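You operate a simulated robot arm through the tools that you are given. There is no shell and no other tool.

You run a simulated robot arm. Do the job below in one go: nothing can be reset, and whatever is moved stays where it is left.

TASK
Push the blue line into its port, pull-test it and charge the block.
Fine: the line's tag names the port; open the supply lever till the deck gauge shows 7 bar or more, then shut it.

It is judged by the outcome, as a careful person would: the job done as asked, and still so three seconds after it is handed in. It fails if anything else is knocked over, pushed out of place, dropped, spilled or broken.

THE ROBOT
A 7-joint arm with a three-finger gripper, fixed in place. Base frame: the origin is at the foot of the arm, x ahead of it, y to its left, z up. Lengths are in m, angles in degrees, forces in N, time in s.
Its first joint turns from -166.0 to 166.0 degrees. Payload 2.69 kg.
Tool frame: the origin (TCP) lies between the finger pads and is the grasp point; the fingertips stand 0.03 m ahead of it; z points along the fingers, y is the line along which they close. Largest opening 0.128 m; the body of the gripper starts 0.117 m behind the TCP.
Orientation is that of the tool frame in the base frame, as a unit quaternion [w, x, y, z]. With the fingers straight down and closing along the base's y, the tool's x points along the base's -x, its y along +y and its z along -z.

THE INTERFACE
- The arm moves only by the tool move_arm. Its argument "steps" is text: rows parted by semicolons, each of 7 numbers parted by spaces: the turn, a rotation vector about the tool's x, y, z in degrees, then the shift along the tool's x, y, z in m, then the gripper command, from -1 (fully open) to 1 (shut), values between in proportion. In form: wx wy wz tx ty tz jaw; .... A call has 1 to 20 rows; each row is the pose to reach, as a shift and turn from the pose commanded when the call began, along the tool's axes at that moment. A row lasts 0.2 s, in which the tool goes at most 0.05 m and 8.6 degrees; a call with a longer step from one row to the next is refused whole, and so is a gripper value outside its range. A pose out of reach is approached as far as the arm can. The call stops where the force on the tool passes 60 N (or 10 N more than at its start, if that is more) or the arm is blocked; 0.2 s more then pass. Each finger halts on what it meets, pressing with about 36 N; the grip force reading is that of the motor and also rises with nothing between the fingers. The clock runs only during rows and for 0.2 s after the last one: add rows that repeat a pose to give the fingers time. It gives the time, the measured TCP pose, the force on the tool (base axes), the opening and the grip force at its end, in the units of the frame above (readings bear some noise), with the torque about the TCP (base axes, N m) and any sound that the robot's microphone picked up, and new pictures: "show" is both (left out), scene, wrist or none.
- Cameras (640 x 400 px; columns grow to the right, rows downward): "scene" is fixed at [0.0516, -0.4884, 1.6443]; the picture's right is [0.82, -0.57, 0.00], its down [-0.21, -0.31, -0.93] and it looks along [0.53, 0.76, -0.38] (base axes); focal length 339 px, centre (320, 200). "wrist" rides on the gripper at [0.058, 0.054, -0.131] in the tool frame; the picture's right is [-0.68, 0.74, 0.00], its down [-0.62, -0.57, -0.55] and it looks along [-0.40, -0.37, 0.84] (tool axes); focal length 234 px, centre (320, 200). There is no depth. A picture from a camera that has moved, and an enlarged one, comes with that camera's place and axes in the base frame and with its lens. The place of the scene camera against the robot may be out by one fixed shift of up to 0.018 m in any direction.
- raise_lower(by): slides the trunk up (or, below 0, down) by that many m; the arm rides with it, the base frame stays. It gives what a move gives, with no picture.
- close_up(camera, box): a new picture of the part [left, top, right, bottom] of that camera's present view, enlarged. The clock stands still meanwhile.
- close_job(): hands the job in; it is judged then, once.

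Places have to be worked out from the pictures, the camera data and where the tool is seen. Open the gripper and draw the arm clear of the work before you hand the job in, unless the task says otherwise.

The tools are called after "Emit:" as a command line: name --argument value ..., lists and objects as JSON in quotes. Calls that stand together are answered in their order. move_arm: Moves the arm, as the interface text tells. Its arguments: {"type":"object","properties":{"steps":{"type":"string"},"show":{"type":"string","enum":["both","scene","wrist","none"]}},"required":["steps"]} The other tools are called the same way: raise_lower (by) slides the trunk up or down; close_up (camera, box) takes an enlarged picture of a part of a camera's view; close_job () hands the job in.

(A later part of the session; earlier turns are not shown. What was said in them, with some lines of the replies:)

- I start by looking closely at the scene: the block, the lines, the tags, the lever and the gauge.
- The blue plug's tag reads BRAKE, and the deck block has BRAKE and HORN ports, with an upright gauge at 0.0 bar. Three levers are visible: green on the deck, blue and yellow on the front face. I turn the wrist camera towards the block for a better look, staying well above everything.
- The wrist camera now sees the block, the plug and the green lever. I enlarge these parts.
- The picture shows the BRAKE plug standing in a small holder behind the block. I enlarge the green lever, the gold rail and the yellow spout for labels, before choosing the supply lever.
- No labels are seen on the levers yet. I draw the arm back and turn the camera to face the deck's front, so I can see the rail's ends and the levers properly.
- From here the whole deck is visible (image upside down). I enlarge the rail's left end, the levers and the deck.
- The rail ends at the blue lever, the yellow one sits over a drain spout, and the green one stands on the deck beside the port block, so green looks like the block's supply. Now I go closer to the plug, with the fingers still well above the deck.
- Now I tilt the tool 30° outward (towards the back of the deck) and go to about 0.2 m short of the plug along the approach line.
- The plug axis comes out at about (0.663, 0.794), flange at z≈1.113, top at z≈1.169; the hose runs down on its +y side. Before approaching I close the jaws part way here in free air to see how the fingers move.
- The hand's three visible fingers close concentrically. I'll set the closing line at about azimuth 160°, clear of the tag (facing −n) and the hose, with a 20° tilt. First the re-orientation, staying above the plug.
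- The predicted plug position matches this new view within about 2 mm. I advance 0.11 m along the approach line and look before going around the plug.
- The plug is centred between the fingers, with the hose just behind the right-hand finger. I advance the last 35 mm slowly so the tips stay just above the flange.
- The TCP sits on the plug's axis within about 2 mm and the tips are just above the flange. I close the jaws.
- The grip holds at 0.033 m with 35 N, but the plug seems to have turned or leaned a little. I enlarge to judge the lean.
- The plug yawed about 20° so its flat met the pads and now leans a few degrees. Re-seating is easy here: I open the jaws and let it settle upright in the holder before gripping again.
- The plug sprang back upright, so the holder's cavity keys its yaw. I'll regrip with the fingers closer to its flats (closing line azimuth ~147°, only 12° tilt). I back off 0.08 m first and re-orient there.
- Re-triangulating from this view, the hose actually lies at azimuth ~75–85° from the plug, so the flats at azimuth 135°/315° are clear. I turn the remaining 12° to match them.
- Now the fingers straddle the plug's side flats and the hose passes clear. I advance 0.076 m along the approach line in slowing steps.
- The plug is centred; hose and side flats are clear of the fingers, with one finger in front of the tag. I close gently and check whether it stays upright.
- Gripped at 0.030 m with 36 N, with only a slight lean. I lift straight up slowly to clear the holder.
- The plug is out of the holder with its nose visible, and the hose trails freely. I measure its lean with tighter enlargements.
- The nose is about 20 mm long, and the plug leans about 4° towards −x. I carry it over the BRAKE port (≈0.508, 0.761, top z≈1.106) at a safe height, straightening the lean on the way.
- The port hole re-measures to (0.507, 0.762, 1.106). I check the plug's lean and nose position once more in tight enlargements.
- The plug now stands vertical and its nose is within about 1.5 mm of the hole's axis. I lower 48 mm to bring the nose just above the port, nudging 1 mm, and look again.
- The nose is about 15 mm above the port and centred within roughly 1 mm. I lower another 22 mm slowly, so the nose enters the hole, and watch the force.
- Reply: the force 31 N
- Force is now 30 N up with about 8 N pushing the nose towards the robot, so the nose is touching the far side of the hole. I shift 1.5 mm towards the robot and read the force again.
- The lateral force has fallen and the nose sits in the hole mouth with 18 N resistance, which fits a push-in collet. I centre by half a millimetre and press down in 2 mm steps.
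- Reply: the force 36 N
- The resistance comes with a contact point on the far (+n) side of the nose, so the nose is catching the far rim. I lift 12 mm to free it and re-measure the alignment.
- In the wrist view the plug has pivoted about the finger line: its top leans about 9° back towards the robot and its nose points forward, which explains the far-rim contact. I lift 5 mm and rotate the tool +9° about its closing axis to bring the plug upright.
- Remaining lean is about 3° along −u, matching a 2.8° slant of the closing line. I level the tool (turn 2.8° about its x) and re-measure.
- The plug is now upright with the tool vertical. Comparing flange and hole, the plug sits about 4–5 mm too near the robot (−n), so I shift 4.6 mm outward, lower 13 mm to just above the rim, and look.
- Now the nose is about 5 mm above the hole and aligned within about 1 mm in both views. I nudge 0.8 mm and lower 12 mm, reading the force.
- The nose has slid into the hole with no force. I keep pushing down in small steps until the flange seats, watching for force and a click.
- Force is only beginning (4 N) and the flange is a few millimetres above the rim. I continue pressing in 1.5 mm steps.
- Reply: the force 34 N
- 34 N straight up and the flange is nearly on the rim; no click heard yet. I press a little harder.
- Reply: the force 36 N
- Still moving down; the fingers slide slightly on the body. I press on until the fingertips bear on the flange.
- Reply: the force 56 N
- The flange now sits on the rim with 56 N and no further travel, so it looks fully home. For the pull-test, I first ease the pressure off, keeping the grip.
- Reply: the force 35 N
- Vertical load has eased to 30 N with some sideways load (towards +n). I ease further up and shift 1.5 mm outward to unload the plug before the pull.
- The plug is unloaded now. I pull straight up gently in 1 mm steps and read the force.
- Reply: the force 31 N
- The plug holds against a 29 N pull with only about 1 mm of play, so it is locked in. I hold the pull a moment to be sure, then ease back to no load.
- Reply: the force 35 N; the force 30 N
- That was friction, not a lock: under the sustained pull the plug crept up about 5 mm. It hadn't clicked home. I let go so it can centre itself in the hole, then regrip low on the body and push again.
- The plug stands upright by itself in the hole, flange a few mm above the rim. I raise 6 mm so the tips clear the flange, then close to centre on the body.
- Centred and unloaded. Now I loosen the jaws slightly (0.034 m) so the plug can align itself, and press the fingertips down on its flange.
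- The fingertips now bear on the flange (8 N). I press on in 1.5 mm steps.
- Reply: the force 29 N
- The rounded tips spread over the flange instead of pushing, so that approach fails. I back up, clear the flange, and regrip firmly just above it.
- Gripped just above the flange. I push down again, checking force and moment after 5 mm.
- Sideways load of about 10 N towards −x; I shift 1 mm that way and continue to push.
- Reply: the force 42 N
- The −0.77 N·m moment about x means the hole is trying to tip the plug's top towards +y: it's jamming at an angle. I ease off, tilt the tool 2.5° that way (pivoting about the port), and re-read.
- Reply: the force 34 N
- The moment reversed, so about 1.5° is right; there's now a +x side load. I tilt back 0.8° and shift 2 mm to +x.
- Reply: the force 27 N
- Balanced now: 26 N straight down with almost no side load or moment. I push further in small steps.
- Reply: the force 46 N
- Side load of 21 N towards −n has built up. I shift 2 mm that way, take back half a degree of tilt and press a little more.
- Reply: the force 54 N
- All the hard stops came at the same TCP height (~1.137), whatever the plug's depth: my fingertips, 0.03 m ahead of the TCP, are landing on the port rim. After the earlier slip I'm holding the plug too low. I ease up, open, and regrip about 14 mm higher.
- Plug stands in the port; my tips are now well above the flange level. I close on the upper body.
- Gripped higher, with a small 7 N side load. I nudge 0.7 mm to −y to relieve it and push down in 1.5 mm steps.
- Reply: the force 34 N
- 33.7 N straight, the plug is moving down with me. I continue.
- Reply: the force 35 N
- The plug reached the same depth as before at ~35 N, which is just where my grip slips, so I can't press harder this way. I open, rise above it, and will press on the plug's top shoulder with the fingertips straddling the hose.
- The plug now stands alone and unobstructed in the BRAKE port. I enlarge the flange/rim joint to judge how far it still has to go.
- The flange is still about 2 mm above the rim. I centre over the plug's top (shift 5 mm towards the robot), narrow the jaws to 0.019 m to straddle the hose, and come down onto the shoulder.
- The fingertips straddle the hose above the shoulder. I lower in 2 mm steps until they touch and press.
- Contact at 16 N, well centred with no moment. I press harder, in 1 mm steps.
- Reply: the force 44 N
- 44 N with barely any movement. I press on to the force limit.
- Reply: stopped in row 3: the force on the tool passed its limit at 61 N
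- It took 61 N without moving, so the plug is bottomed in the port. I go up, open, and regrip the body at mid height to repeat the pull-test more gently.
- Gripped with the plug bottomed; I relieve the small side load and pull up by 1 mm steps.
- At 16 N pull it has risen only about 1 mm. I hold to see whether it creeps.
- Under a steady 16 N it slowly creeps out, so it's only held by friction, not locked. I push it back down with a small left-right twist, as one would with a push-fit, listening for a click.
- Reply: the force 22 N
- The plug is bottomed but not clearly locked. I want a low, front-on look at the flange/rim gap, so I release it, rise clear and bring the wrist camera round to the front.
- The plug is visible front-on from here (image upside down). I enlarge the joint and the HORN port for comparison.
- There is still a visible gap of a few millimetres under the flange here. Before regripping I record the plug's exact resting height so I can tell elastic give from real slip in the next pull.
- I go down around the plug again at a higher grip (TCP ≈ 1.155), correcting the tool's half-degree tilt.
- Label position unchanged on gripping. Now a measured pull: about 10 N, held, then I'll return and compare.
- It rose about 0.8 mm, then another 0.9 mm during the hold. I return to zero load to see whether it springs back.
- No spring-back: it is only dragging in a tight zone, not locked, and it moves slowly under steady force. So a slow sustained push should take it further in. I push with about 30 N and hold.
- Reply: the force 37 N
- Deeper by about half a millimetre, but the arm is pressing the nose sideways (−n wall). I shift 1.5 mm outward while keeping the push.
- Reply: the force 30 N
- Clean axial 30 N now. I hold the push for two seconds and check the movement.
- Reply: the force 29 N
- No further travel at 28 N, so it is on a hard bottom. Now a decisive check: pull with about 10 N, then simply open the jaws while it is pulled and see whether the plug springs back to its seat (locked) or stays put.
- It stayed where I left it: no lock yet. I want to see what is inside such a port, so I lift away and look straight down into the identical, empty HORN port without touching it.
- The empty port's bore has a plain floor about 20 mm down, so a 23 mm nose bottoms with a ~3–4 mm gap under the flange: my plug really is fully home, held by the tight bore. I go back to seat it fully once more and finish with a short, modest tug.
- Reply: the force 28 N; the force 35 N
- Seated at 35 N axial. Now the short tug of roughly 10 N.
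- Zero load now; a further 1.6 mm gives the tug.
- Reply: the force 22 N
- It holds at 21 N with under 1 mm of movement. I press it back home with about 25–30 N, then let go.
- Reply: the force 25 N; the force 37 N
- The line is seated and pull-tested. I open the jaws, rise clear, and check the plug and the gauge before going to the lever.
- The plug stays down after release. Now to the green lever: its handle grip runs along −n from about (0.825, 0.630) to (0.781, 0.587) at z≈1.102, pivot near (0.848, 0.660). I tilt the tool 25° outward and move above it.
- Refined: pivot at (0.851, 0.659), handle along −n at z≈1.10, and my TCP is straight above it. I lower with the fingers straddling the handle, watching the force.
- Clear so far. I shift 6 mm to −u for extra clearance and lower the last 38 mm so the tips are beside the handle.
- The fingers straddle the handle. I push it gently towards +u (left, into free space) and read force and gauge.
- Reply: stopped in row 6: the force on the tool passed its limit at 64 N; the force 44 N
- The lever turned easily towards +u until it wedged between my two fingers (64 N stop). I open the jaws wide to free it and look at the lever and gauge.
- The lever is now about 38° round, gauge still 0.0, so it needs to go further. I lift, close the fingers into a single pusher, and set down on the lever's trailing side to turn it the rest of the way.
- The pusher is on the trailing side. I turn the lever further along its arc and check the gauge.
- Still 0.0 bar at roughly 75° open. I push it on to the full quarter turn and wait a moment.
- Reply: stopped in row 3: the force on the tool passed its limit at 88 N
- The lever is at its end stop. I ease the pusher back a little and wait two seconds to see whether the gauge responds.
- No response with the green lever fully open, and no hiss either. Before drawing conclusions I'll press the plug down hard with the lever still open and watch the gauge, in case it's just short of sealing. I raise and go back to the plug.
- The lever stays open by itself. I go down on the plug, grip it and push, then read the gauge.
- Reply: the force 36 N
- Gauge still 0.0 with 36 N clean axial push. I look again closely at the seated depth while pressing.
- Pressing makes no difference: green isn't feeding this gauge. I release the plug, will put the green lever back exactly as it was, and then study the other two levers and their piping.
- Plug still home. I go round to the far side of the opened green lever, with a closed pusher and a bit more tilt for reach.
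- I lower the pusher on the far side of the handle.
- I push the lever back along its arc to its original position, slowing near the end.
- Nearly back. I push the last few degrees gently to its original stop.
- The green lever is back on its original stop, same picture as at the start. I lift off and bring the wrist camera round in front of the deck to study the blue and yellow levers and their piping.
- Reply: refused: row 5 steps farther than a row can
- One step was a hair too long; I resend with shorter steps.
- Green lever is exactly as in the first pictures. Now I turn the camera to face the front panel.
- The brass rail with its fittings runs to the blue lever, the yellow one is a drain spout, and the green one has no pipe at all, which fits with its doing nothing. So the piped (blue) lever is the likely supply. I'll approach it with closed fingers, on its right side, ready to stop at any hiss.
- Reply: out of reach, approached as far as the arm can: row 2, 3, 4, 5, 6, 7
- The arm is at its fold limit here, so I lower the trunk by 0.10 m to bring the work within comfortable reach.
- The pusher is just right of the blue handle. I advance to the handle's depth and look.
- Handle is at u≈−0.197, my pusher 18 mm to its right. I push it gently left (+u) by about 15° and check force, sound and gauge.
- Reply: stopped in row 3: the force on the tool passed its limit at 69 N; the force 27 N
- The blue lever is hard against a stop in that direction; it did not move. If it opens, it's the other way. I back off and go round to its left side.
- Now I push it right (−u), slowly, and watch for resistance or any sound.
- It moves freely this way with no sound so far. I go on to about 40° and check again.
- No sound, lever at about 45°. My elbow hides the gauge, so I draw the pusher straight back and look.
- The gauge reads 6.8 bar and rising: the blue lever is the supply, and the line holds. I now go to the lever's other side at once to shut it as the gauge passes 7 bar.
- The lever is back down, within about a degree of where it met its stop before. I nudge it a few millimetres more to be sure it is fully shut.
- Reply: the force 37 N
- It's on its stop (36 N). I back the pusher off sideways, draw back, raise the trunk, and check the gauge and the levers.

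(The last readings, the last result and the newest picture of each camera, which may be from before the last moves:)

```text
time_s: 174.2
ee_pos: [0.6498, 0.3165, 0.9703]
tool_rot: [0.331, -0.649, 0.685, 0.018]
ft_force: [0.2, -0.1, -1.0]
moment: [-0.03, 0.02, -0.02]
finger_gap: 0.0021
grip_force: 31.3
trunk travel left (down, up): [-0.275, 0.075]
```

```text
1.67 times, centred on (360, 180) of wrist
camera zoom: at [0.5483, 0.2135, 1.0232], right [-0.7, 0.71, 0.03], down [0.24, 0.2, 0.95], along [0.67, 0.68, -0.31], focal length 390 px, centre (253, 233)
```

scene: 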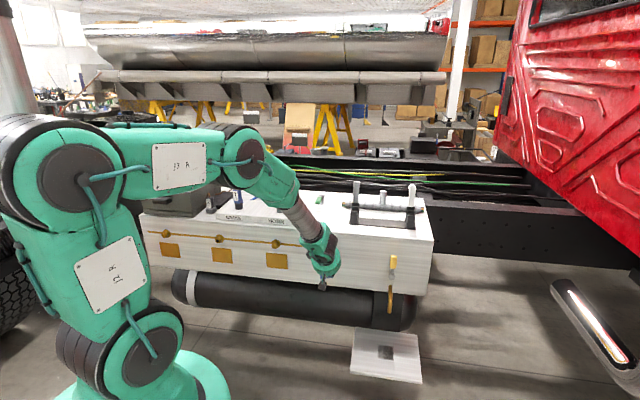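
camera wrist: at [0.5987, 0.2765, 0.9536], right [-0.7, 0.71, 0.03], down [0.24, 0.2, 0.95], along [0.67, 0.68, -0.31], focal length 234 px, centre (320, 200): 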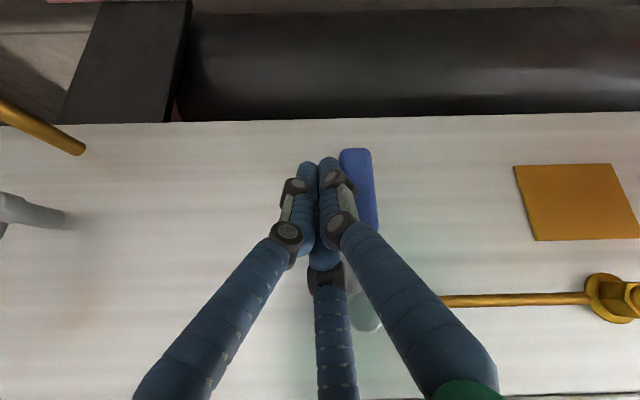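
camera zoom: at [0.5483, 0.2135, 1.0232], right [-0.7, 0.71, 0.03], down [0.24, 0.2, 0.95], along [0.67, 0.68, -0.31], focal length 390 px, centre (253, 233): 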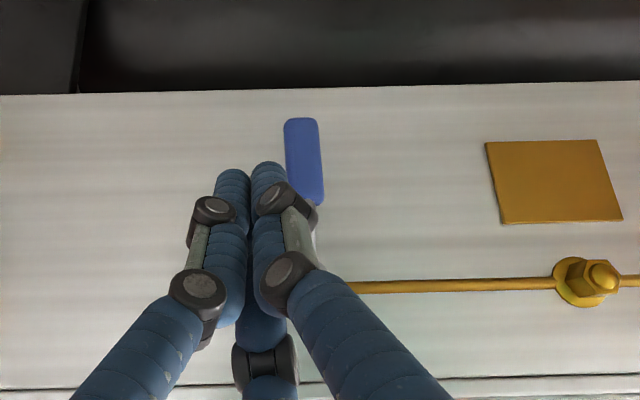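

Gauge 7.6 bar with the supply lever down and shut. I raise the arm clear, open the gripper, and check that the pressure and the plug hold.

Emit:
move_arm --steps "0 0 0 -0.0203 -0.0172 -0.0332 1; 0 0 0 -0.0405 -0.0344 -0.0664 1; 0 0 0 -0.0608 -0.0516 -0.0996 0.5; 0 0 0 -0.0811 -0.0689 -0.1327 0; 0 0 0 -0.1013 -0.0861 -0.1659 -0.5; 0 0 0 -0.1216 -0.1033 -0.1991 -1; 0 0 0 -0.143 -0.1215 -0.2342 -1; 0 0 0 -0.115 -0.096 -0.264 -1; 0 0 0 -0.087 -0.071 -0.294 -1; 0 0 0 -0.087 -0.071 -0.294 -1; 0 0 0 -0.087 -0.071 -0.294 -1; 0 0 0 -0.087 -0.071 -0.294 -1; 0 0 0 -0.087 -0.071 -0.294 -1" --show "both"

Emit:
close_up --camera "scene" --box '[200, 140, 300, 220]'

Emit:
close_up --camera "scene" --box '[280, 180, 440, 310]'

```text
time_s: 177.0
ee_pos: [0.5831, 0.248, 1.2693]
tool_rot: [0.331, -0.649, 0.685, 0.018]
ft_force: [0.0, 0.1, -0.1]
moment: [0.0, 0.02, 0.01]
finger_gap: 0.1281
grip_force: 0.0
trunk travel left (down, up): [-0.275, 0.075]
camera wrist: at [0.482, 0.1447, 1.3228], right [-0.7, 0.71, 0.03], down [0.24, 0.2, 0.95], along [0.67, 0.68, -0.31], focal length 234 px, centre (320, 200)
```

scene: 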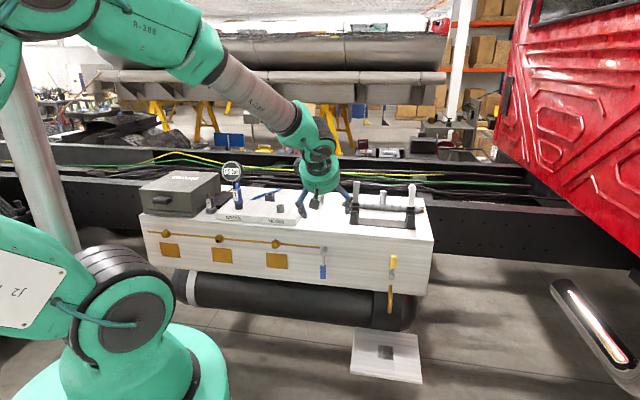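
wrist: 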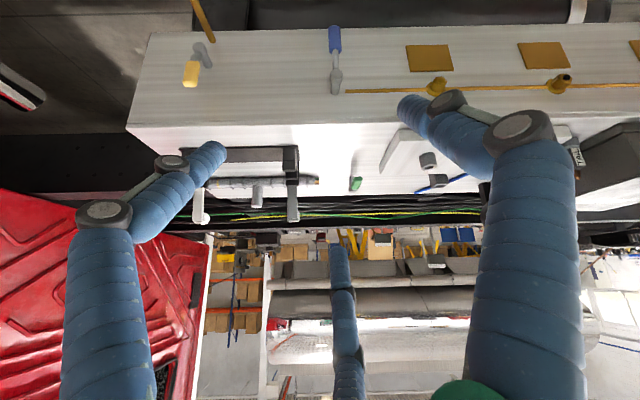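

```text
5.00 times, centred on (250, 180) of scene
camera zoom: at [0.0516, -0.4884, 1.6443], right [0.82, -0.57, 0.0], down [-0.21, -0.31, -0.93], along [0.53, 0.76, -0.38], focal length 1695 px, centre (670, 300)
```

zoom: 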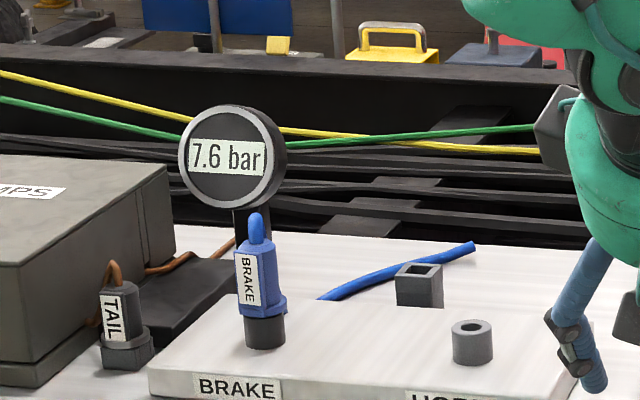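

```text
3.08 times, centred on (360, 245) of scene
camera zoom: at [0.0516, -0.4884, 1.6443], right [0.82, -0.57, 0.0], down [-0.21, -0.31, -0.93], along [0.53, 0.76, -0.38], focal length 1043 px, centre (197, 62)
```

zoom: 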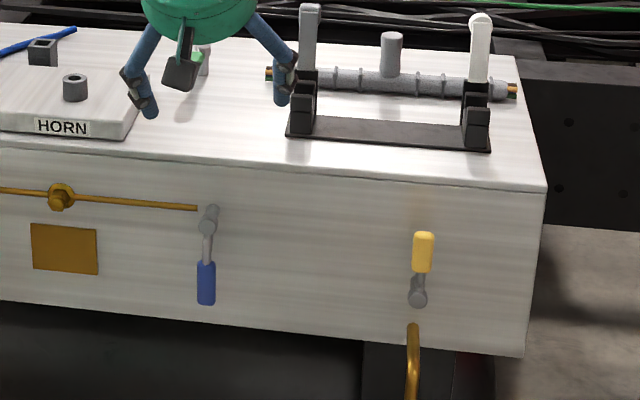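

Pressure steady at 7.6 bar, line seated, both levers where they belong. I draw the arm a bit further away and make a last check of plug, green lever and blue lever.

Emit:
move_arm --steps "0 0 0 0.0025 0.003 -0.0352 -1; 0 0 0 0.005 0.006 -0.0703 -1; 0 0 0 0.0075 0.0091 -0.1055 -1; 0 0 0 0.01 0.0121 -0.1406 -1; 0 0 0 0.01 0.0121 -0.1406 -1; 0 0 0 0.01 0.0121 -0.1406 -1; 0 0 0 0.01 0.0121 -0.1406 -1; 0 0 0 0.01 0.0121 -0.1406 -1" --show "scene"

Emit:
close_up --camera "scene" --box '[200, 150, 344, 230]'

Emit:
close_up --camera "scene" --box '[300, 235, 420, 310]'

Emit:
close_up --camera "scene" --box '[234, 188, 246, 203]'

```text
time_s: 178.8
ee_pos: [0.512, 0.1768, 1.3696]
tool_rot: [0.331, -0.648, 0.685, 0.018]
ft_force: [0.2, 0.0, -0.4]
moment: [0.02, 0.02, -0.01]
finger_gap: 0.1279
grip_force: 0.1
trunk travel left (down, up): [-0.275, 0.075]
```

scene: 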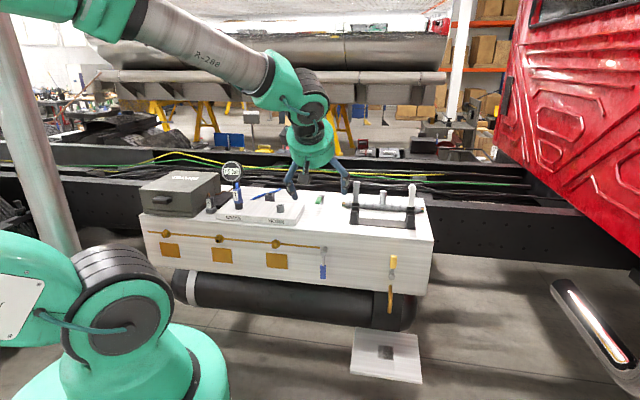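

```text
4.44 times, centred on (272, 190) of scene
camera zoom: at [0.0516, -0.4884, 1.6443], right [0.82, -0.57, 0.0], down [-0.21, -0.31, -0.93], along [0.53, 0.76, -0.38], focal length 1506 px, centre (533, 244)
```

zoom: 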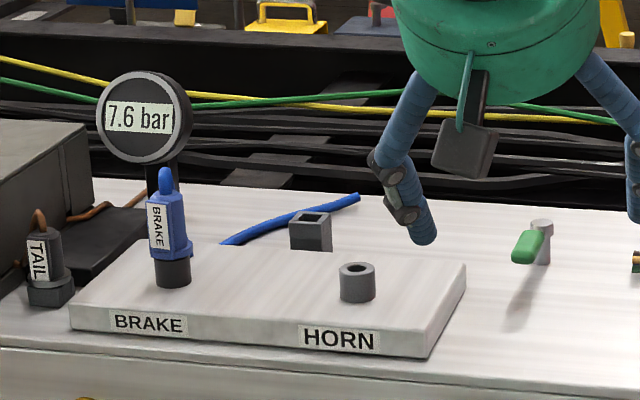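

```text
5.33 times, centred on (360, 272) of scene
camera zoom: at [0.0516, -0.4884, 1.6443], right [0.82, -0.57, 0.0], down [-0.21, -0.31, -0.93], along [0.53, 0.76, -0.38], focal length 1808 px, centre (107, -187)
```

zoom: 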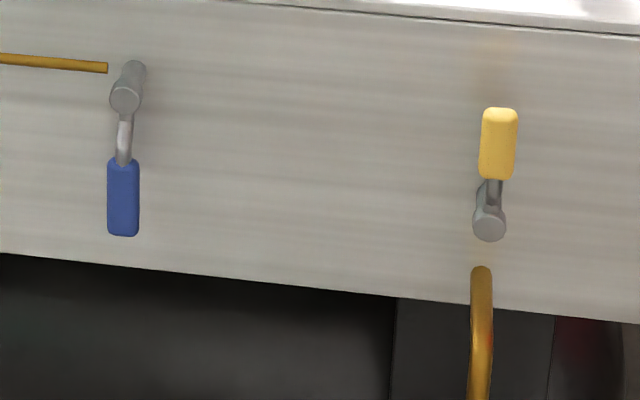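

```text
16.00 times, centred on (240, 196) of scene
camera zoom: at [0.0516, -0.4884, 1.6443], right [0.82, -0.57, 0.0], down [-0.21, -0.31, -0.93], along [0.53, 0.76, -0.38], focal length 5423 px, centre (1600, 272)
```

zoom: 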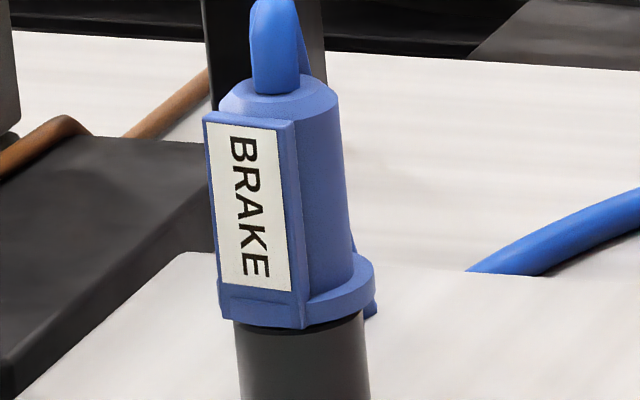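

All checks pass: the BRAKE line is seated in the BRAKE port and was tugged at about 21 N. The gauge holds 7.6 bar, and both the blue supply lever and the green lever sit exactly as in the first pictures. The gripper is open and clear, so I hand the job in.

Emit:
close_job

```text
The job is handed in.
```

The job is handed in. The blue line is in the BRAKE port, the deck gauge is holding 7.6 bar, and the supply lever is shut.

- **Line:** The plug bottomed in the port. It is held by friction: there was no click, and a sustained pull makes it creep out.
    - My first insertion crept out about 5 mm under a sustained 29 N pull.
    - After I re-seated it, it held a short 21 N tug with under 1 mm of movement. I pressed it home again, and it did not move while the block charged.
- **Supply lever:** None of the levers is labelled. I opened the green deck lever first. It did nothing to the gauge, so I pushed it back to its original stop. The blue lever on the front panel turned out to be the supply. Before finding which way it opens, I pushed it the wrong way against its stop and hit the force limit (69 N).
- **Charge:** The reading was 7.6 bar after I shut the lever and stayed there for the next 4 to 5 seconds of checks.
- **Rest of the bench:** In the final pictures, the levers look as they did at the start, and I saw nothing knocked over or moved. The gripper is open and the arm is clear.
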